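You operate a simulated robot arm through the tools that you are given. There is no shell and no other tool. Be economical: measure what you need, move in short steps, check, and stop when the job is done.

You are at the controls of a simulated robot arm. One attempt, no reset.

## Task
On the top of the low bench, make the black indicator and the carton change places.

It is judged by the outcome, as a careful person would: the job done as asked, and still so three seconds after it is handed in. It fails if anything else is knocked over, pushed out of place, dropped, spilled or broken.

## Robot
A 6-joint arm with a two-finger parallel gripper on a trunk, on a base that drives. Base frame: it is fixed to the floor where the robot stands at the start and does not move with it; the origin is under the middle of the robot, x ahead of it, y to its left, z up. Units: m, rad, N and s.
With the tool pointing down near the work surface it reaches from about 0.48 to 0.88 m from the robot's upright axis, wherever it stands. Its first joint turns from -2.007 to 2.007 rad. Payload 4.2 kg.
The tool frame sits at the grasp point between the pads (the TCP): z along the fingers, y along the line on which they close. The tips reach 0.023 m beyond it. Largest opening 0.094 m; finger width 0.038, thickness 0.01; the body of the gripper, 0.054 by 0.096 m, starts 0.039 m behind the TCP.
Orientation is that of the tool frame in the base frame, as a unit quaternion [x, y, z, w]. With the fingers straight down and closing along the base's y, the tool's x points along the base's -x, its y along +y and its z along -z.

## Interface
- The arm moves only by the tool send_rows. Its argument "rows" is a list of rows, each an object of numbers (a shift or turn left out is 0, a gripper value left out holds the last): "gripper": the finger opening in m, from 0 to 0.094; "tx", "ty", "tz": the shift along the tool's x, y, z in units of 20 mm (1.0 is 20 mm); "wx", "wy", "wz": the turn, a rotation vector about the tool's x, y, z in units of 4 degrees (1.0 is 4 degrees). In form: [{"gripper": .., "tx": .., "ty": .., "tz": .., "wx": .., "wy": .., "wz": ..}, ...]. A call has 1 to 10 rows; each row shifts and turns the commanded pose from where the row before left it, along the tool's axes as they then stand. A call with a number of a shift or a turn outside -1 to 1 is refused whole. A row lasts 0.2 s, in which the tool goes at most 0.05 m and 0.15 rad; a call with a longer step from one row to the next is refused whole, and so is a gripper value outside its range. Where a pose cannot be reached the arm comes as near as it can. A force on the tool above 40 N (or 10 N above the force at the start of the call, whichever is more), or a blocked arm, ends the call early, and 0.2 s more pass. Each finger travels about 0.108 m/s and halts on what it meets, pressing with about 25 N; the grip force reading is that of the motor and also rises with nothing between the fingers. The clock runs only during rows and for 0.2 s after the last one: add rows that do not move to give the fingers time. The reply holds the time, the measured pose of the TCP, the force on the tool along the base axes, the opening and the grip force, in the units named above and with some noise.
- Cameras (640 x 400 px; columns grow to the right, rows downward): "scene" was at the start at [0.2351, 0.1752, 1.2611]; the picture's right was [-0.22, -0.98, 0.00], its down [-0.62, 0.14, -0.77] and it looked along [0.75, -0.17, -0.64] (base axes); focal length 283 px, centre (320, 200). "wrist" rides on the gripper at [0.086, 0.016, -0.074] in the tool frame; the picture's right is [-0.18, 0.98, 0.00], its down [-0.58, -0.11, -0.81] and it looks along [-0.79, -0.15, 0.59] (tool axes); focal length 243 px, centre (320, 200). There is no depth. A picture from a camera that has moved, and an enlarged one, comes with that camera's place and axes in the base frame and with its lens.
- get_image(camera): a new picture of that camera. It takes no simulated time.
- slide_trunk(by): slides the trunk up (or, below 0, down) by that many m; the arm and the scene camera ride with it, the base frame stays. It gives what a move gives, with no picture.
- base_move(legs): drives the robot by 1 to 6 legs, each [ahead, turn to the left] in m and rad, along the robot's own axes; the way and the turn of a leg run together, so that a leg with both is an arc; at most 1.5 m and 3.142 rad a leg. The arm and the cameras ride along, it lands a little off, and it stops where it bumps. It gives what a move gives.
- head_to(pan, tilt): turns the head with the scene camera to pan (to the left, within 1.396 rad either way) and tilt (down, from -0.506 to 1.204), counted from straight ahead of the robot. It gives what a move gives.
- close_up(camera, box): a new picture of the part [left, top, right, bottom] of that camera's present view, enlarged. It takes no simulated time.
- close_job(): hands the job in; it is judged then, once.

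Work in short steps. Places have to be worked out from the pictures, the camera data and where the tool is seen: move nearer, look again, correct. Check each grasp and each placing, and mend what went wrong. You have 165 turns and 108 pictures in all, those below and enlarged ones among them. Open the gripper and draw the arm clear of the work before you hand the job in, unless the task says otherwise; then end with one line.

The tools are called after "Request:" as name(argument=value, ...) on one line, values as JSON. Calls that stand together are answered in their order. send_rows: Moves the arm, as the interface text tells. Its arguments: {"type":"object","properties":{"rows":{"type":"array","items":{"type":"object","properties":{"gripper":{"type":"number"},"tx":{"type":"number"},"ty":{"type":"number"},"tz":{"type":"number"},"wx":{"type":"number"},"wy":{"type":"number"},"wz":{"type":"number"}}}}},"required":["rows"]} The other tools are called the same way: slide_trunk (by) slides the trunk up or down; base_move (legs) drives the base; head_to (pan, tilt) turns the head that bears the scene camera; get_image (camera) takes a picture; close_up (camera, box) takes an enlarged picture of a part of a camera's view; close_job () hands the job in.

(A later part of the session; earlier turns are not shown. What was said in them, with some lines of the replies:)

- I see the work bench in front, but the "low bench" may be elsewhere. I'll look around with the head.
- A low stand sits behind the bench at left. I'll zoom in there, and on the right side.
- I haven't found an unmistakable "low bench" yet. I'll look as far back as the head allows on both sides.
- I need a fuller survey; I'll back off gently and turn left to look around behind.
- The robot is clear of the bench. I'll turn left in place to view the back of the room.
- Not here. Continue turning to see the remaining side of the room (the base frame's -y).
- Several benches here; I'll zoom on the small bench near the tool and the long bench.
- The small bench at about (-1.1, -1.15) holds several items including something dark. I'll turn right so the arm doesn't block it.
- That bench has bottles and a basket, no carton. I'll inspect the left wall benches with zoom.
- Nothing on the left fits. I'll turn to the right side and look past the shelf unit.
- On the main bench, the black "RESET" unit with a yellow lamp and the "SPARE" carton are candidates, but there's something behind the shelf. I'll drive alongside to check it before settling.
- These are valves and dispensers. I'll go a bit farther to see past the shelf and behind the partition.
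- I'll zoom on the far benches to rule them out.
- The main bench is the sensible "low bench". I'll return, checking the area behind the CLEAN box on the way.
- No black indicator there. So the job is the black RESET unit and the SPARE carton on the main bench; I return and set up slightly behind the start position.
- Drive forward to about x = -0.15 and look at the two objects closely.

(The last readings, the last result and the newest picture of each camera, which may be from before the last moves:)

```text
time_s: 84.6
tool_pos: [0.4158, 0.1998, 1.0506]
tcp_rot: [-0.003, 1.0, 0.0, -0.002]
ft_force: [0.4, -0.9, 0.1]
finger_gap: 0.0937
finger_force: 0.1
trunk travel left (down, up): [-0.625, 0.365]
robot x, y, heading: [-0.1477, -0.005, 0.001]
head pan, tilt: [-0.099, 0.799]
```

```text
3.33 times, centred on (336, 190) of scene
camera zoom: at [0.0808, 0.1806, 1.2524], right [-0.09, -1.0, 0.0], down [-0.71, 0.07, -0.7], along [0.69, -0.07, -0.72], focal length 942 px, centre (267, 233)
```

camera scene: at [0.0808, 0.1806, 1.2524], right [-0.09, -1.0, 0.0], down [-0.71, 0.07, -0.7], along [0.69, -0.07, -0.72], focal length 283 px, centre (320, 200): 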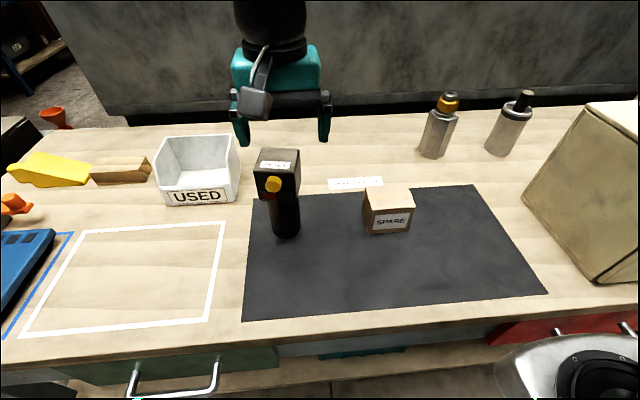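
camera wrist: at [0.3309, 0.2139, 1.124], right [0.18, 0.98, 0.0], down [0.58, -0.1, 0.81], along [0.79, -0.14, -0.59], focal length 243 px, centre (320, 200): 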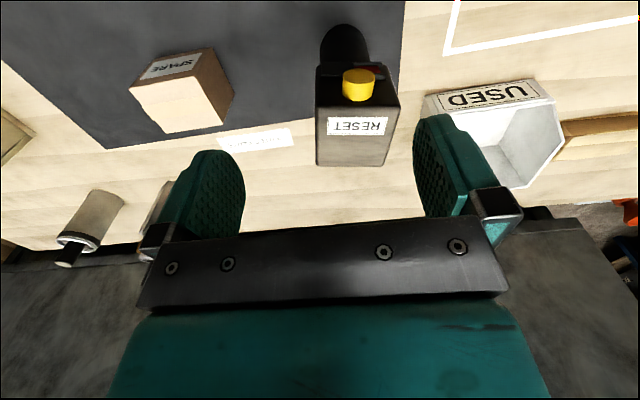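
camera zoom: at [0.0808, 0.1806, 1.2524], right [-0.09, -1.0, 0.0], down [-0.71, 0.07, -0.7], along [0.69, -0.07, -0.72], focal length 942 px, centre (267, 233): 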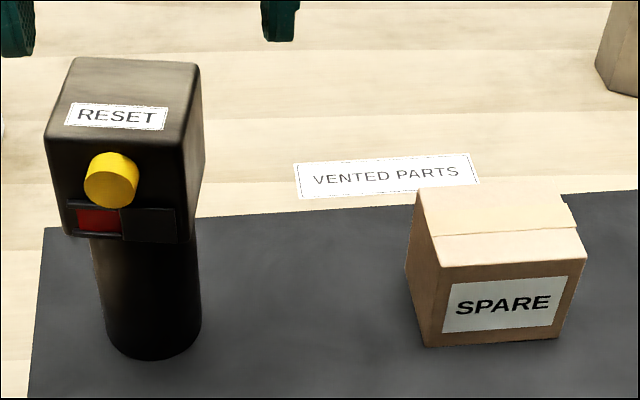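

This is it: the black unit has a RESET button and an indicator window. I judge the carton at about (0.475, -0.003), 0.088 (y) x 0.066 (x) x 0.079 high; indicator centre (0.484, 0.216), head 0.071 wide at z 0.874–0.943, yawed about -10°. First move the tool above the carton.

Request:
send_rows(rows=[{"ty": -1, "tx": -0.295}, {"ty": -1, "tx": -0.295}, {"ty": -1, "tx": -0.295}, {"ty": -1, "tx": -0.295}, {"ty": -1, "tx": -0.295}, {"ty": -1, "tx": -0.295}, {"ty": -1, "tx": -0.295}, {"ty": -1, "tx": -0.295}, {"ty": -1, "tx": -0.295}, {"ty": -1, "tx": -0.295}])

Request:
send_rows(rows=[{"wz": -1}, {"wz": -1}, {"wz": -1}, {"wz": -1}, {"wz": -1}, {"wz": -1}, {"wz": -1}, {"wz": -1}, {"wz": -1}, {"wz": -1}])

Request:
send_rows(rows=[{"wz": -1}, {"wz": -1}, {"wz": -1}, {"wz": -1}, {"wz": -1}, {"wz": -1}, {"wz": -1}, {"wz": -1}, {"wz": -1}, {"wz": -1}])

Request:
send_rows(rows=[{"wz": -1}, {"wz": -1}, {"wz": -0.5}])

Request:
get_image(camera="scene")

Request:
get_image(camera="wrist")

```text
time_s: 86.8
tool_pos: [0.4758, -0.0005, 1.0502]
tcp_rot: [-0.003, 1.0, 0.001, -0.001]
ft_force: [-0.7, -0.1, 0.6]
finger_gap: 0.0943
finger_force: 0.1
trunk travel left (down, up): [-0.625, 0.365]
robot x, y, heading: [-0.1493, -0.0059, 0.01]
head pan, tilt: [-0.099, 0.799]
```

```text
time_s: 89.0
tool_pos: [0.4762, -0.0008, 1.0504]
tcp_rot: [-0.345, 0.939, 0.0, 0.0]
ft_force: [-1.0, 0.9, 0.1]
finger_gap: 0.094
finger_force: 0.0
trunk travel left (down, up): [-0.625, 0.365]
robot x, y, heading: [-0.151, -0.0051, 0.005]
head pan, tilt: [-0.099, 0.799]
```

```text
time_s: 91.2
tool_pos: [0.4766, -0.0002, 1.0504]
tcp_rot: [-0.646, 0.763, 0.0, 0.0]
ft_force: [-0.7, 0.9, 0.1]
finger_gap: 0.094
finger_force: 0.0
trunk travel left (down, up): [-0.625, 0.365]
robot x, y, heading: [-0.1515, -0.0062, 0.005]
head pan, tilt: [-0.099, 0.799]
```

```text
time_s: 92.0
tool_pos: [0.4779, -0.001, 1.0508]
tcp_rot: [0.709, -0.705, 0.0, 0.0]
ft_force: [0.6, 0.2, 0.2]
finger_gap: 0.094
finger_force: 0.1
trunk travel left (down, up): [-0.625, 0.365]
robot x, y, heading: [-0.1521, -0.0045, 0.007]
head pan, tilt: [-0.099, 0.799]
```

```text
70 pictures are left
camera scene: at [0.0808, 0.1806, 1.2523], right [-0.09, -1.0, 0.0], down [-0.71, 0.07, -0.7], along [0.69, -0.07, -0.72], focal length 283 px, centre (320, 200)
```

scene: 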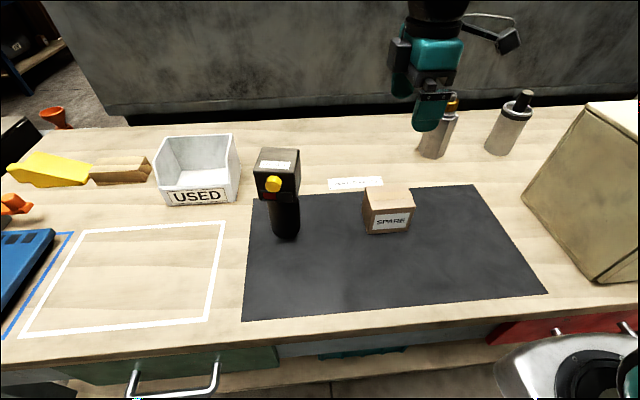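

```text
69 pictures are left
camera wrist: at [0.4627, -0.0878, 1.124], right [-0.98, 0.18, 0.0], down [0.11, 0.58, 0.81], along [0.14, 0.79, -0.59], focal length 243 px, centre (320, 200)
```

wrist: 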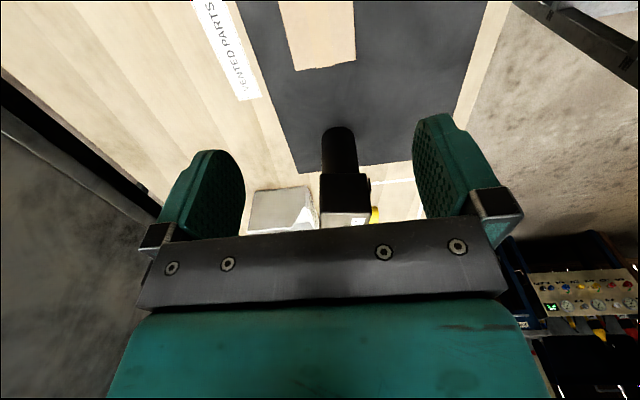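

The wrist picture puts the carton's middle at x≈0.479, 0.068 wide, matching the tool. Descending.

Request:
send_rows(rows=[{"tz": 1}, {"tz": 1}, {"tz": 1}, {"tz": 1}, {"tz": 1}, {"tz": 1}, {"tz": 1}, {"tz": 1}, {"tz": 1}])

Request:
get_image(camera="wrist")

Request:
close_up(camera="scene", box=[320, 100, 512, 220])

```text
time_s: 94.0
tool_pos: [0.4748, -0.0009, 0.8692]
tcp_rot: [0.709, -0.705, 0.0, 0.001]
ft_force: [-0.7, -0.5, 0.9]
finger_gap: 0.0938
finger_force: 0.0
trunk travel left (down, up): [-0.625, 0.365]
robot x, y, heading: [-0.1518, -0.0042, 0.007]
head pan, tilt: [-0.099, 0.799]
```

```text
68 pictures are left
camera wrist: at [0.4607, -0.0877, 0.9425], right [-0.98, 0.18, 0.0], down [0.11, 0.58, 0.81], along [0.14, 0.79, -0.59], focal length 243 px, centre (320, 200)
```

wrist: 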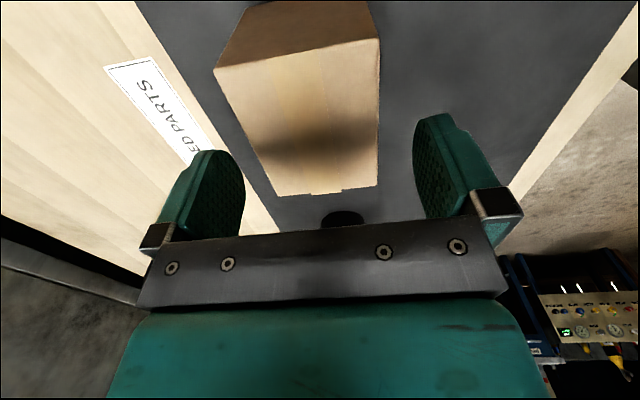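

```text
3.33 times, centred on (416, 160) of scene
camera zoom: at [0.0806, 0.1806, 1.2524], right [-0.09, -1.0, 0.0], down [-0.71, 0.07, -0.7], along [0.69, -0.07, -0.72], focal length 942 px, centre (0, 333)
```

zoom: 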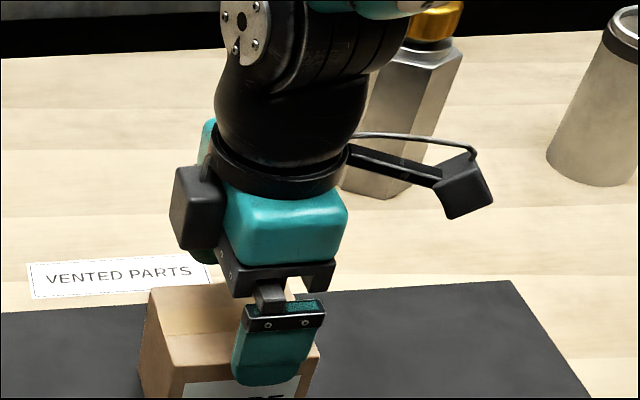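

Wrist picture: carton centre (0.479, -0.003) — aligned. Descend to z≈0.815 with a 4 mm x fix and close.

Request:
send_rows(rows=[{"tz": 0.9, "ty": -0.2}, {"tz": 0.9}, {"tz": 0.9}, {}, {"gripper": 0.05}, {}, {}, {}])

Request:
get_image(camera="wrist")

```text
time_s: 95.8
tool_pos: [0.4797, -0.0009, 0.817]
tcp_rot: [0.709, -0.705, -0.001, 0.001]
ft_force: [0.0, 0.0, 0.1]
finger_gap: 0.0699
finger_force: 25.0
trunk travel left (down, up): [-0.625, 0.365]
robot x, y, heading: [-0.1468, -0.0068, 0.012]
head pan, tilt: [-0.099, 0.799]
```

```text
66 pictures are left
camera wrist: at [0.465, -0.0875, 0.8902], right [-0.98, 0.18, 0.0], down [0.11, 0.58, 0.81], along [0.14, 0.79, -0.59], focal length 243 px, centre (320, 200)
```

wrist: 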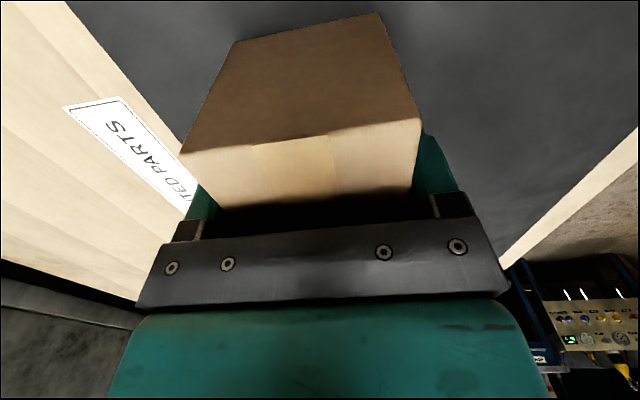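

Carton is gripped (0.070). Lift 4 cm, move 0.15 m to the right as a temporary spot, and lower.

Request:
send_rows(rows=[{"tz": -1}, {"tz": -1}, {"tx": 1}, {"tx": 1}, {"tx": 1}, {"tx": 1}, {"tx": 1}, {"tx": 1}, {"tx": 1}, {"tx": 0.5}])

Request:
get_image(camera="scene")

Request:
send_rows(rows=[{"tz": 0.9}, {"tz": 0.5}, {"tz": 0.5}, {}])

```text
time_s: 98.0
tool_pos: [0.481, -0.1501, 0.8569]
tcp_rot: [0.71, -0.704, 0.0, 0.0]
ft_force: [0.0, -0.2, -1.7]
finger_gap: 0.0699
finger_force: 24.6
trunk travel left (down, up): [-0.625, 0.365]
robot x, y, heading: [-0.1486, -0.0065, 0.006]
head pan, tilt: [-0.099, 0.799]
```

```text
65 pictures are left
camera scene: at [0.0808, 0.1806, 1.2523], right [-0.09, -1.0, 0.0], down [-0.71, 0.07, -0.7], along [0.69, -0.07, -0.72], focal length 283 px, centre (320, 200)
```

scene: 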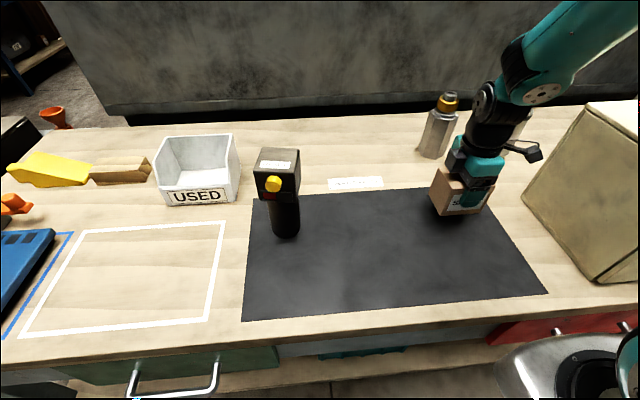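

```text
time_s: 99.0
tool_pos: [0.4819, -0.1506, 0.8198]
tcp_rot: [0.709, -0.705, -0.001, 0.0]
ft_force: [-0.2, 0.5, -1.4]
finger_gap: 0.0699
finger_force: 24.7
trunk travel left (down, up): [-0.625, 0.365]
robot x, y, heading: [-0.1535, -0.0055, 0.002]
head pan, tilt: [-0.099, 0.799]
```

Still bearing its weight, ~3 mm up; lower until it touches, release, and rise.

Request:
send_rows(rows=[{"tz": 0.1}, {"tz": 0.05}, {}])

Request:
send_rows(rows=[{"gripper": 0.094}, {}, {}, {"tz": -1}, {"tz": -1}, {"tz": -1}, {"tz": -1}, {"tz": -1}, {"tz": -1}, {"tz": -1}])

Request:
get_image(camera="wrist")

```text
time_s: 99.8
tool_pos: [0.4823, -0.1503, 0.8169]
tcp_rot: [0.709, -0.705, 0.0, 0.0]
ft_force: [0.2, 2.5, 9.7]
finger_gap: 0.0696
finger_force: 25.2
trunk travel left (down, up): [-0.625, 0.365]
robot x, y, heading: [-0.1475, -0.0072, 0.006]
head pan, tilt: [-0.099, 0.799]
```

```text
time_s: 102.0
tool_pos: [0.4808, -0.1515, 0.9552]
tcp_rot: [0.71, -0.704, -0.001, 0.001]
ft_force: [0.6, -0.6, 0.5]
finger_gap: 0.0938
finger_force: 0.1
trunk travel left (down, up): [-0.625, 0.365]
robot x, y, heading: [-0.1534, -0.009, 0.005]
head pan, tilt: [-0.099, 0.799]
```

```text
64 pictures are left
camera wrist: at [0.4666, -0.2382, 1.0289], right [-0.98, 0.18, 0.0], down [0.11, 0.58, 0.81], along [0.14, 0.79, -0.59], focal length 243 px, centre (320, 200)
```

wrist: 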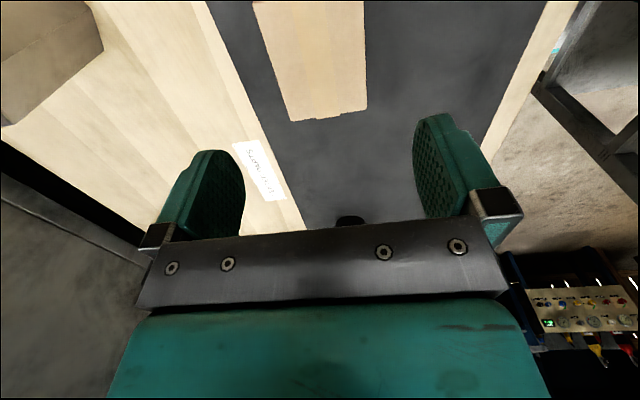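

Carton stands at the temporary spot. Rise to 1.05, go over to y≈0.216, and turn back.

Request:
send_rows(rows=[{"tz": -1}, {"tz": -1}, {"tz": -1}, {"tz": -1}, {"tz": -1}, {"tx": -1}, {"tx": -1}, {"tx": -1}, {"tx": -1}, {"tx": -1}])

Request:
send_rows(rows=[{"tx": -1}, {"tx": -1}, {"tx": -1}, {"tx": -1}, {"tx": -1}, {"tx": -1}, {"tx": -1}, {"tx": -1}, {"tx": -1}, {"tx": -1}])

Request:
send_rows(rows=[{"tx": -1}, {"tx": -1}, {"tx": -1}, {"tx": -0.4}, {"wz": 1}, {"wz": 1}, {"wz": 1}, {"wz": 1}, {"wz": 1}])

Request:
send_rows(rows=[{"wz": 1}, {"wz": 1}, {"wz": 1}, {"wz": 1}, {"wz": 1}, {"wz": 1}, {"wz": 1}, {"wz": 1}, {"wz": 1}, {"wz": 1}])

Request:
send_rows(rows=[{"wz": 1}, {"wz": 1}, {"wz": 1}, {"wz": 1}, {"wz": 1}, {"wz": 1}, {"wz": 1}, {"wz": 1}, {"wz": 1}, {"wz": 1}])

Request:
get_image(camera="wrist")

Request:
get_image(camera="scene")

```text
time_s: 104.2
tool_pos: [0.4822, -0.0499, 1.0569]
tcp_rot: [0.709, -0.705, 0.0, 0.0]
ft_force: [-0.3, 0.0, -0.7]
finger_gap: 0.094
finger_force: 0.1
trunk travel left (down, up): [-0.625, 0.365]
robot x, y, heading: [-0.154, -0.0041, 0.003]
head pan, tilt: [-0.099, 0.799]
```

```text
time_s: 106.4
tool_pos: [0.4792, 0.1494, 1.0546]
tcp_rot: [0.709, -0.705, 0.0, 0.0]
ft_force: [0.4, -0.7, 0.8]
finger_gap: 0.0942
finger_force: 0.0
trunk travel left (down, up): [-0.625, 0.365]
robot x, y, heading: [-0.1493, -0.0033, 0.004]
head pan, tilt: [-0.099, 0.799]
```

```text
time_s: 108.4
tool_pos: [0.4793, 0.2175, 1.0555]
tcp_rot: [-0.575, 0.818, 0.0, 0.0]
ft_force: [-0.3, 0.4, 0.4]
finger_gap: 0.0941
finger_force: 0.1
trunk travel left (down, up): [-0.625, 0.365]
robot x, y, heading: [-0.1523, -0.0093, 0.005]
head pan, tilt: [-0.099, 0.799]
```

```text
time_s: 110.6
tool_pos: [0.479, 0.2174, 1.0556]
tcp_rot: [-0.262, 0.965, 0.0, 0.0]
ft_force: [0.1, 0.4, -0.6]
finger_gap: 0.0941
finger_force: 0.1
trunk travel left (down, up): [-0.625, 0.365]
robot x, y, heading: [-0.1512, -0.0033, 0.001]
head pan, tilt: [-0.099, 0.799]
```

```text
time_s: 112.8
tool_pos: [0.4788, 0.2168, 1.055]
tcp_rot: [0.084, 0.996, 0.0, 0.0]
ft_force: [-0.1, 0.4, -1.0]
finger_gap: 0.0939
finger_force: 0.1
trunk travel left (down, up): [-0.625, 0.365]
robot x, y, heading: [-0.1497, -0.0055, 0.003]
head pan, tilt: [-0.099, 0.799]
```

```text
63 pictures are left
camera wrist: at [0.3977, 0.2472, 1.1291], right [0.35, 0.94, 0.0], down [0.56, -0.21, 0.81], along [0.76, -0.28, -0.59], focal length 243 px, centre (320, 200)
```

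wrist: 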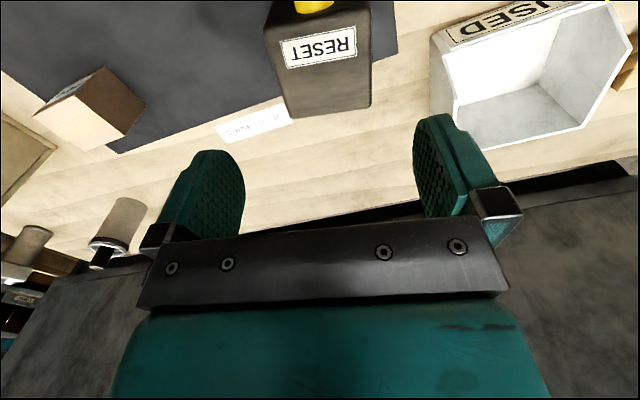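

```text
62 pictures are left
camera scene: at [0.0808, 0.1806, 1.2523], right [-0.09, -1.0, 0.0], down [-0.71, 0.07, -0.7], along [0.69, -0.07, -0.72], focal length 283 px, centre (320, 200)
```

scene: 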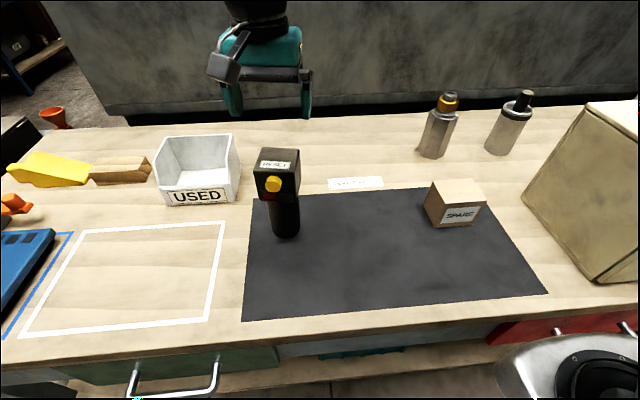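

Wrist picture agrees: head centre (0.484, 0.218), yaw -9.6°, matching the tool. Shift 5 mm ahead and descend partway.

Request:
send_rows(rows=[{"tx": -0.26}, {"tz": 1}, {"tz": 1}, {"tz": 1}, {"tz": 0.8}, {}])

Request:
get_image(camera="wrist")

Request:
close_up(camera="scene", box=[192, 70, 384, 190])

```text
time_s: 114.2
tool_pos: [0.4852, 0.2144, 0.9793]
tcp_rot: [0.085, 0.996, -0.001, 0.0]
ft_force: [-0.5, 0.1, 0.6]
finger_gap: 0.094
finger_force: 0.0
trunk travel left (down, up): [-0.625, 0.365]
robot x, y, heading: [-0.1509, -0.0008, 0.006]
head pan, tilt: [-0.099, 0.799]
```

```text
61 pictures are left
camera wrist: at [0.4029, 0.2451, 1.0526], right [0.35, 0.94, 0.0], down [0.56, -0.2, 0.81], along [0.76, -0.28, -0.59], focal length 243 px, centre (320, 200)
```

wrist: 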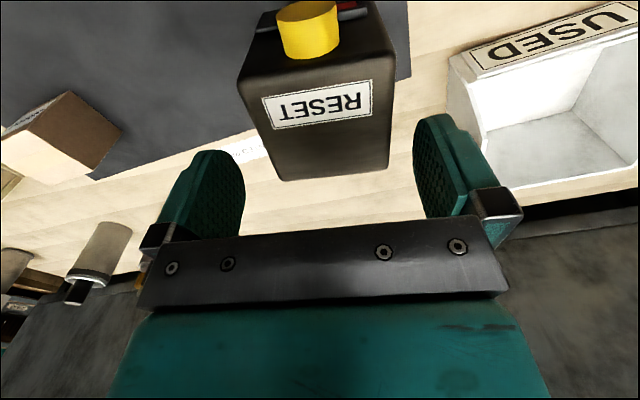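

```text
3.33 times, centred on (288, 130) of scene
camera zoom: at [0.0808, 0.1806, 1.2523], right [-0.09, -1.0, 0.0], down [-0.71, 0.07, -0.7], along [0.69, -0.07, -0.72], focal length 942 px, centre (427, 433)
```

zoom: 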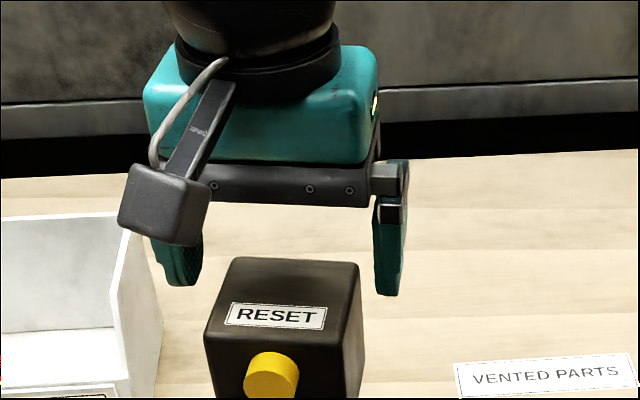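

Aligned; 3 mm left fix, then descend to 0.915 and close.

Request:
send_rows(rows=[{"ty": 0.15, "tz": 0.5}, {"tz": 0.9}, {"tz": 0.9}, {"tz": 0.9}, {}, {"gripper": 0.055}, {}, {}, {}])

Request:
get_image(camera="scene")

```text
time_s: 116.2
tool_pos: [0.4867, 0.2182, 0.9151]
tcp_rot: [0.083, 0.997, 0.0, -0.002]
ft_force: [0.5, -1.1, 0.2]
finger_gap: 0.0718
finger_force: 24.9
trunk travel left (down, up): [-0.625, 0.365]
robot x, y, heading: [-0.1493, -0.0095, 0.007]
head pan, tilt: [-0.099, 0.799]
```

```text
59 pictures are left
camera scene: at [0.0808, 0.1806, 1.2523], right [-0.09, -1.0, 0.0], down [-0.71, 0.07, -0.7], along [0.69, -0.07, -0.72], focal length 283 px, centre (320, 200)
```

scene: 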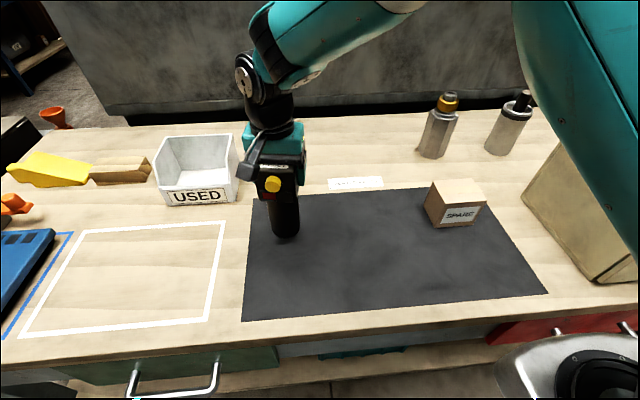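

Gripped at 0.072. Lift 4 cm and move toward the carton's former place (TCP target ≈ (0.479, -0.003)).

Request:
send_rows(rows=[{"tz": -0.5}, {"tz": -1}, {"tz": -0.5}, {"ty": -0.8, "tx": -0.11}, {"ty": -0.8, "tx": -0.11}, {"ty": -0.8, "tx": -0.11}, {"ty": -0.8, "tx": -0.11}, {"ty": -0.8, "tx": -0.11}])

Request:
send_rows(rows=[{"ty": -0.8, "tx": -0.11}, {"ty": -0.8, "tx": -0.11}, {"ty": -0.8, "tx": -0.11}, {"ty": -0.8, "tx": -0.11}, {"ty": -0.8, "tx": -0.11}, {"ty": -0.8, "tx": -0.11}, {"ty": -0.8, "tx": -0.11}, {"ty": -0.8, "tx": -0.11}, {"ty": -0.55, "tx": -0.07}, {}])

Request:
get_image(camera="scene")

```text
time_s: 118.0
tool_pos: [0.4821, 0.138, 0.9551]
tcp_rot: [0.083, 0.997, -0.001, -0.001]
ft_force: [0.7, 0.2, -4.1]
finger_gap: 0.0722
finger_force: 25.3
trunk travel left (down, up): [-0.625, 0.365]
robot x, y, heading: [-0.1513, -0.0061, 0.002]
head pan, tilt: [-0.099, 0.799]
```

```text
time_s: 120.2
tool_pos: [0.4767, -0.0021, 0.9548]
tcp_rot: [0.083, 0.997, 0.0, -0.001]
ft_force: [0.7, -0.1, -4.4]
finger_gap: 0.072
finger_force: 25.2
trunk travel left (down, up): [-0.625, 0.365]
robot x, y, heading: [-0.1475, -0.0075, 0.002]
head pan, tilt: [-0.099, 0.799]
```

```text
58 pictures are left
camera scene: at [0.0809, 0.1806, 1.2523], right [-0.09, -1.0, 0.0], down [-0.71, 0.07, -0.7], along [0.69, -0.07, -0.72], focal length 283 px, centre (320, 200)
```

scene: 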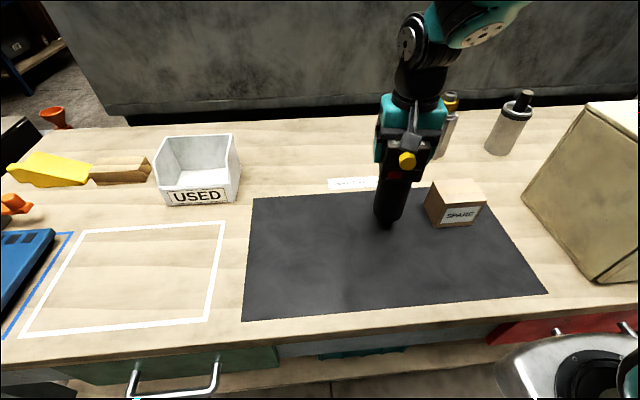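

Held upright over the target. Lower to just above contact, then in fine steps.

Request:
send_rows(rows=[{"tz": 0.8, "tx": -0.1}, {"tz": 0.7}, {"tz": 0.3}, {}])

Request:
send_rows(rows=[{"tz": 0.1}, {"tz": 0.05}, {}])

```text
time_s: 121.2
tool_pos: [0.4786, -0.0023, 0.918]
tcp_rot: [0.084, 0.996, 0.001, 0.001]
ft_force: [0.4, 0.2, -2.8]
finger_gap: 0.0718
finger_force: 24.3
trunk travel left (down, up): [-0.625, 0.365]
robot x, y, heading: [-0.1522, -0.0107, 0.003]
head pan, tilt: [-0.099, 0.799]
```

```text
time_s: 122.0
tool_pos: [0.4783, -0.0022, 0.9154]
tcp_rot: [0.085, 0.996, 0.0, -0.001]
ft_force: [0.5, -0.3, -5.0]
finger_gap: 0.0717
finger_force: 25.5
trunk travel left (down, up): [-0.625, 0.365]
robot x, y, heading: [-0.1477, -0.0053, 0.007]
head pan, tilt: [-0.099, 0.799]
```

Request:
send_rows(rows=[{"tz": 0.05}, {}])

```text
time_s: 122.6
tool_pos: [0.4804, -0.0008, 0.9148]
tcp_rot: [0.084, 0.996, 0.0, -0.001]
ft_force: [-0.2, 0.9, -3.5]
finger_gap: 0.0719
finger_force: 25.3
trunk travel left (down, up): [-0.625, 0.365]
robot x, y, heading: [-0.1473, -0.0069, 0.007]
head pan, tilt: [-0.099, 0.799]
```

Request:
send_rows(rows=[{"tz": 0.05}, {}])

```text
time_s: 123.2
tool_pos: [0.4799, -0.0031, 0.9141]
tcp_rot: [0.084, 0.996, 0.001, 0.0]
ft_force: [-1.1, 0.3, 2.5]
finger_gap: 0.072
finger_force: 24.8
trunk travel left (down, up): [-0.625, 0.365]
robot x, y, heading: [-0.1494, -0.0041, 0.004]
head pan, tilt: [-0.099, 0.799]
```

Contact felt (force went from -4 to +2.5 N). Release and rise straight up.

Request:
send_rows(rows=[{"gripper": 0.094}, {}, {}, {"tz": -0.5}, {"tz": -1}, {"tz": -1}, {"tz": -1}, {"tz": -1}, {"tz": -1}, {"tz": -1}])

Request:
get_image(camera="scene")

```text
time_s: 125.4
tool_pos: [0.478, -0.0012, 1.0437]
tcp_rot: [0.083, 0.997, 0.0, -0.001]
ft_force: [0.4, 0.3, -0.2]
finger_gap: 0.0943
finger_force: 0.1
trunk travel left (down, up): [-0.625, 0.365]
robot x, y, heading: [-0.1511, -0.0075, 0.006]
head pan, tilt: [-0.099, 0.799]
```

```text
57 pictures are left
camera scene: at [0.0809, 0.1806, 1.2523], right [-0.09, -1.0, 0.0], down [-0.71, 0.07, -0.7], along [0.69, -0.07, -0.72], focal length 283 px, centre (320, 200)
```

scene: 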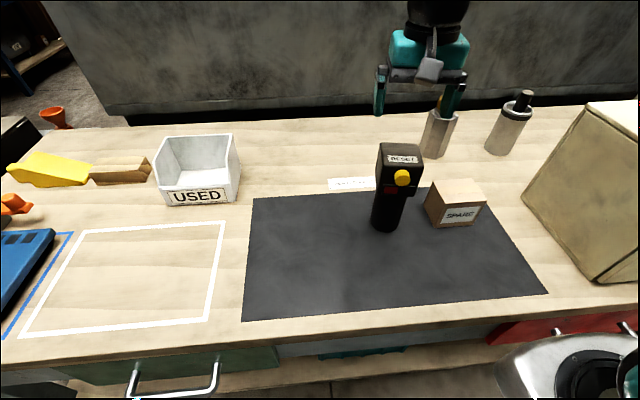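

Indicator stands in the carton's former place. Now move above the carton and turn back -100°.

Request:
send_rows(rows=[{"ty": -0.92, "tx": -0.175}, {"ty": -0.92, "tx": -0.175}, {"ty": -0.92, "tx": -0.175}, {"ty": -0.92, "tx": -0.175}, {"ty": -0.92, "tx": -0.175}, {"ty": -0.92, "tx": -0.175}, {"ty": -0.92, "tx": -0.175}, {"ty": -0.92, "tx": -0.175}, {"wz": -1}, {"wz": -1}])

Request:
send_rows(rows=[{"wz": -1}, {"wz": -1}, {"wz": -1}, {"wz": -1}, {"wz": -1}, {"wz": -1}, {"wz": -1}, {"wz": -1}, {"wz": -1}, {"wz": -1}])

Request:
send_rows(rows=[{"wz": -1}, {"wz": -1}, {"wz": -1}, {"wz": -1}, {"wz": -1}, {"wz": -1}, {"wz": -1}, {"wz": -1}, {"wz": -1}, {"wz": -1}])

Request:
send_rows(rows=[{"wz": -1}, {"wz": -1}, {"wz": -0.9}])

Request:
get_image(camera="wrist")

```text
time_s: 127.6
tool_pos: [0.4836, -0.1523, 1.0449]
tcp_rot: [0.014, 1.0, 0.0, 0.0]
ft_force: [-0.6, 0.2, 0.8]
finger_gap: 0.0942
finger_force: 0.0
trunk travel left (down, up): [-0.625, 0.365]
robot x, y, heading: [-0.1513, -0.0062, 0.008]
head pan, tilt: [-0.099, 0.799]
```

```text
time_s: 129.8
tool_pos: [0.4826, -0.1512, 1.0456]
tcp_rot: [-0.329, 0.944, 0.0, -0.001]
ft_force: [0.2, 0.2, -0.1]
finger_gap: 0.0939
finger_force: 0.0
trunk travel left (down, up): [-0.625, 0.365]
robot x, y, heading: [-0.1483, -0.0059, 0.008]
head pan, tilt: [-0.099, 0.799]
```

```text
time_s: 132.0
tool_pos: [0.4821, -0.152, 1.0455]
tcp_rot: [-0.632, 0.775, 0.0, 0.0]
ft_force: [-0.7, 0.3, 0.3]
finger_gap: 0.0941
finger_force: 0.1
trunk travel left (down, up): [-0.625, 0.365]
robot x, y, heading: [-0.1497, -0.007, 0.0]
head pan, tilt: [-0.099, 0.799]
```

```text
time_s: 132.8
tool_pos: [0.4825, -0.1532, 1.0441]
tcp_rot: [0.708, -0.707, 0.0, 0.0]
ft_force: [0.9, -0.3, 0.1]
finger_gap: 0.0942
finger_force: 0.1
trunk travel left (down, up): [-0.625, 0.365]
robot x, y, heading: [-0.1484, -0.0068, 0.004]
head pan, tilt: [-0.099, 0.799]
```

```text
56 pictures are left
camera wrist: at [0.467, -0.2395, 1.1181], right [-0.98, 0.18, 0.0], down [0.11, 0.58, 0.81], along [0.15, 0.79, -0.59], focal length 243 px, centre (320, 200)
```

wrist: 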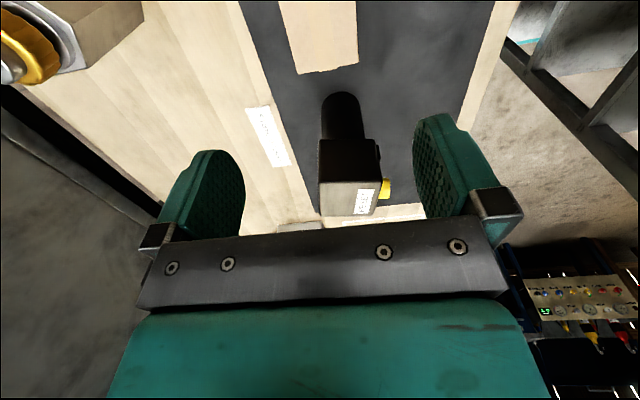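

Carton centred between the fingers. Descend and grip.

Request:
send_rows(rows=[{"tz": 1}, {"tz": 1}, {"tz": 1}, {"tz": 1}, {"tz": 1}, {"tz": 1}, {"tz": 1}, {"tz": 1}, {"tz": 1}, {"tz": 1}])

Request:
send_rows(rows=[{"tz": 0.9}, {"tz": 0.4}, {}, {"gripper": 0.05}, {}, {}, {}, {"tz": -0.5}, {"tz": -1}])

Request:
get_image(camera="scene")

```text
time_s: 135.0
tool_pos: [0.483, -0.1514, 0.8455]
tcp_rot: [0.708, -0.707, -0.001, 0.0]
ft_force: [-0.2, -0.4, 0.0]
finger_gap: 0.0941
finger_force: 0.1
trunk travel left (down, up): [-0.625, 0.365]
robot x, y, heading: [-0.155, -0.0049, 0.005]
head pan, tilt: [-0.099, 0.799]
```

```text
time_s: 137.0
tool_pos: [0.4839, -0.1503, 0.8489]
tcp_rot: [0.707, -0.707, -0.001, 0.001]
ft_force: [0.0, -0.7, -1.4]
finger_gap: 0.0699
finger_force: 24.7
trunk travel left (down, up): [-0.625, 0.365]
robot x, y, heading: [-0.1505, -0.0063, 0.009]
head pan, tilt: [-0.099, 0.799]
```

```text
55 pictures are left
camera scene: at [0.081, 0.1805, 1.2523], right [-0.09, -1.0, 0.0], down [-0.71, 0.07, -0.7], along [0.69, -0.07, -0.72], focal length 283 px, centre (320, 200)
```

scene: 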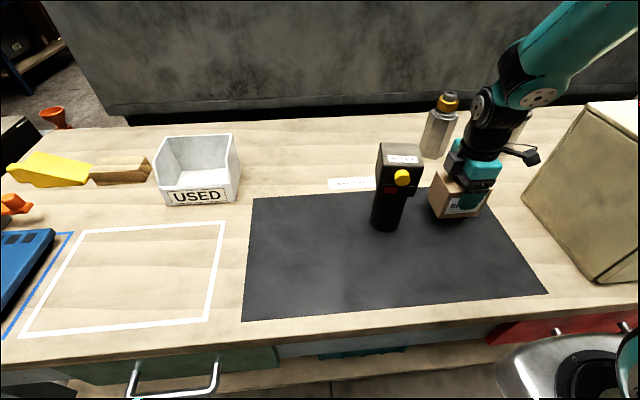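

Carton held. Lift high enough to clear the indicator, then carry left 0.37 m.

Request:
send_rows(rows=[{"tz": -1}, {"tz": -1}, {"tz": -1}, {"tz": -1}, {"tz": -1}, {"tz": -1}, {"tz": -1}, {"tz": -1}, {"tz": -1}, {"tz": -1}])

Request:
send_rows(rows=[{"tx": -1}, {"tx": -1}, {"tx": -1}, {"tx": -1}, {"tx": -1}, {"tx": -1}, {"tx": -1}, {"tx": -1}, {"tx": -1}, {"tx": -1}])

Request:
send_rows(rows=[{"tx": -1}, {"tx": -1}, {"tx": -1}, {"tx": -1}, {"tx": -1}, {"tx": -1}, {"tx": -1}, {"tx": -1}, {"tx": -0.5}])

Request:
get_image(camera="scene")

```text
time_s: 139.2
tool_pos: [0.4836, -0.1524, 1.048]
tcp_rot: [-0.707, 0.707, 0.001, -0.001]
ft_force: [-0.6, 0.1, -0.6]
finger_gap: 0.07
finger_force: 25.4
trunk travel left (down, up): [-0.625, 0.365]
robot x, y, heading: [-0.1466, -0.0052, 0.005]
head pan, tilt: [-0.099, 0.799]
```

```text
time_s: 141.4
tool_pos: [0.481, 0.0486, 1.0474]
tcp_rot: [0.707, -0.707, 0.0, 0.0]
ft_force: [-0.2, -0.2, -2.1]
finger_gap: 0.0696
finger_force: 25.1
trunk travel left (down, up): [-0.625, 0.365]
robot x, y, heading: [-0.151, -0.005, 0.004]
head pan, tilt: [-0.099, 0.799]
```

```text
time_s: 143.4
tool_pos: [0.4837, 0.2188, 1.0498]
tcp_rot: [0.708, -0.707, 0.0, 0.0]
ft_force: [-0.2, 0.4, -0.9]
finger_gap: 0.0696
finger_force: 24.6
trunk travel left (down, up): [-0.625, 0.365]
robot x, y, heading: [-0.1502, -0.0039, 0.009]
head pan, tilt: [-0.099, 0.799]
```

```text
54 pictures are left
camera scene: at [0.0808, 0.1805, 1.2523], right [-0.09, -1.0, 0.0], down [-0.71, 0.07, -0.7], along [0.69, -0.07, -0.72], focal length 283 px, centre (320, 200)
```

scene: 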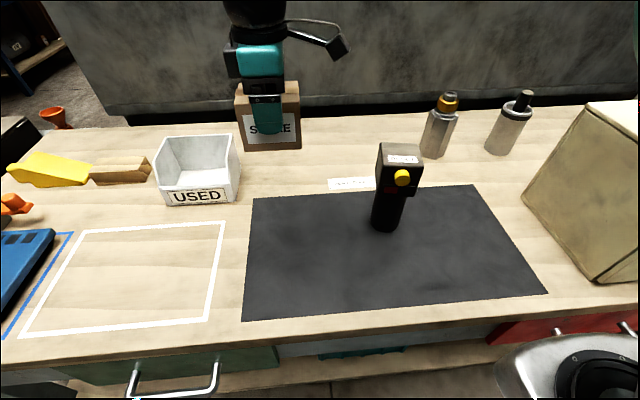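

Clear above the indicator's old place. Lower.

Request:
send_rows(rows=[{"tz": 1}, {"tz": 1}, {"tz": 1}, {"tz": 1}, {"tz": 1}, {"tz": 1}, {"tz": 1}, {"tz": 1}, {"tz": 1}, {"tz": 1}])

Request:
send_rows(rows=[{"tz": 0.8}, {"tz": 0.5}, {}])

Request:
send_rows(rows=[{"tz": 0.1}, {}])

```text
time_s: 145.6
tool_pos: [0.4832, 0.2185, 0.8478]
tcp_rot: [-0.707, 0.708, 0.0, -0.001]
ft_force: [0.0, 0.0, -0.8]
finger_gap: 0.07
finger_force: 25.2
trunk travel left (down, up): [-0.625, 0.365]
robot x, y, heading: [-0.1509, -0.0086, 0.007]
head pan, tilt: [-0.099, 0.799]
```

```text
time_s: 146.4
tool_pos: [0.4823, 0.2179, 0.8228]
tcp_rot: [-0.707, 0.707, 0.0, 0.0]
ft_force: [-0.4, 0.3, -1.7]
finger_gap: 0.0697
finger_force: 25.1
trunk travel left (down, up): [-0.625, 0.365]
robot x, y, heading: [-0.153, -0.0078, 0.005]
head pan, tilt: [-0.099, 0.799]
```

```text
time_s: 147.0
tool_pos: [0.4825, 0.2182, 0.8201]
tcp_rot: [-0.707, 0.707, 0.0, 0.0]
ft_force: [-0.2, 0.3, -1.7]
finger_gap: 0.0701
finger_force: 25.7
trunk travel left (down, up): [-0.625, 0.365]
robot x, y, heading: [-0.1528, -0.0067, 0.006]
head pan, tilt: [-0.099, 0.799]
```

Request:
send_rows(rows=[{"tz": 0.08}, {}])

```text
time_s: 147.6
tool_pos: [0.4825, 0.2181, 0.8197]
tcp_rot: [0.707, -0.707, 0.0, 0.0]
ft_force: [-2.3, -0.7, 2.6]
finger_gap: 0.0699
finger_force: 25.1
trunk travel left (down, up): [-0.625, 0.365]
robot x, y, heading: [-0.1523, -0.0018, 0.005]
head pan, tilt: [-0.099, 0.799]
```

Contact felt. Release, rise, and check.

Request:
send_rows(rows=[{"gripper": 0.094}, {}, {}, {"tz": -0.5}, {"tz": -1}, {"tz": -1}, {"tz": -1}, {"tz": -1}, {"tz": -1}, {"tz": -1}])

Request:
send_rows(rows=[{"tz": -1}, {"tz": -1}, {"tz": -1}, {"tz": -1}, {"tz": -1}, {"tz": -1}])

Request:
get_image(camera="scene")

Request:
close_up(camera="scene", box=[240, 130, 432, 250])

```text
time_s: 149.8
tool_pos: [0.4824, 0.2187, 0.95]
tcp_rot: [-0.706, 0.708, 0.0, 0.001]
ft_force: [-0.2, 0.3, 0.2]
finger_gap: 0.0939
finger_force: 0.1
trunk travel left (down, up): [-0.625, 0.365]
robot x, y, heading: [-0.1471, -0.0043, 0.003]
head pan, tilt: [-0.099, 0.799]
```

```text
time_s: 151.2
tool_pos: [0.4833, 0.2194, 1.0694]
tcp_rot: [0.707, -0.707, 0.001, 0.0]
ft_force: [0.0, -0.1, 0.3]
finger_gap: 0.094
finger_force: 0.0
trunk travel left (down, up): [-0.625, 0.365]
robot x, y, heading: [-0.1494, -0.0061, 0.005]
head pan, tilt: [-0.099, 0.799]
```

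```text
53 pictures are left
camera scene: at [0.0809, 0.1807, 1.2523], right [-0.09, -1.0, 0.0], down [-0.71, 0.07, -0.7], along [0.69, -0.07, -0.72], focal length 283 px, centre (320, 200)
```

scene: 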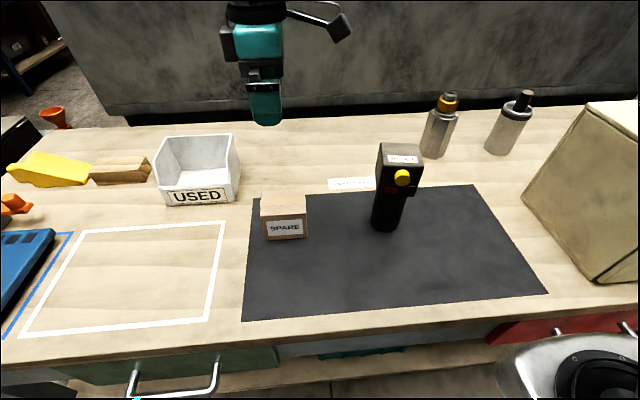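

```text
3.33 times, centred on (336, 190) of scene
camera zoom: at [0.0809, 0.1807, 1.2523], right [-0.09, -1.0, 0.0], down [-0.71, 0.07, -0.7], along [0.69, -0.07, -0.72], focal length 942 px, centre (267, 233)
```

zoom: 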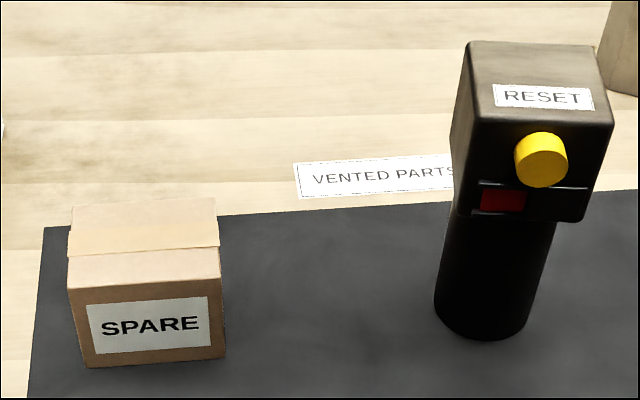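

Both stand upright in each other's places and nothing else has moved. I'll back the robot off to draw the arm clear, and then hand in.

Request:
base_move(legs=[[-0.35, 0]])

Request:
get_image(camera="scene")

```text
time_s: 153.5
tool_pos: [0.1298, 0.2152, 1.0684]
tcp_rot: [-0.705, 0.709, 0.0, -0.001]
ft_force: [0.8, -0.2, 0.6]
finger_gap: 0.0939
finger_force: 0.2
trunk travel left (down, up): [-0.625, 0.365]
robot x, y, heading: [-0.5031, -0.004, 0.003]
head pan, tilt: [-0.099, 0.799]
```

```text
51 pictures are left
camera scene: at [-0.2723, 0.1787, 1.2523], right [-0.1, -0.99, 0.0], down [-0.71, 0.07, -0.7], along [0.69, -0.07, -0.72], focal length 283 px, centre (320, 200)
```

scene: 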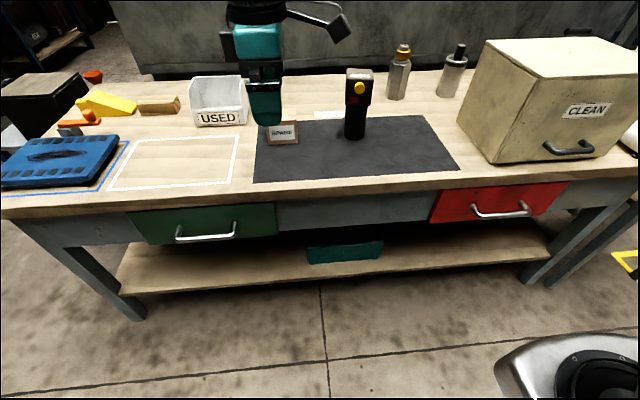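

All is stable and the arm is clear; handing in.

Request:
close_job()

```text
The job is handed in.
```

The black RESET indicator and the SPARE carton have changed places on the main bench. Both are upright, nothing else was disturbed, and the arm is clear. No bench was marked as the low one, so I took it to be the main bench, the only one where I found both a black indicator and a carton.
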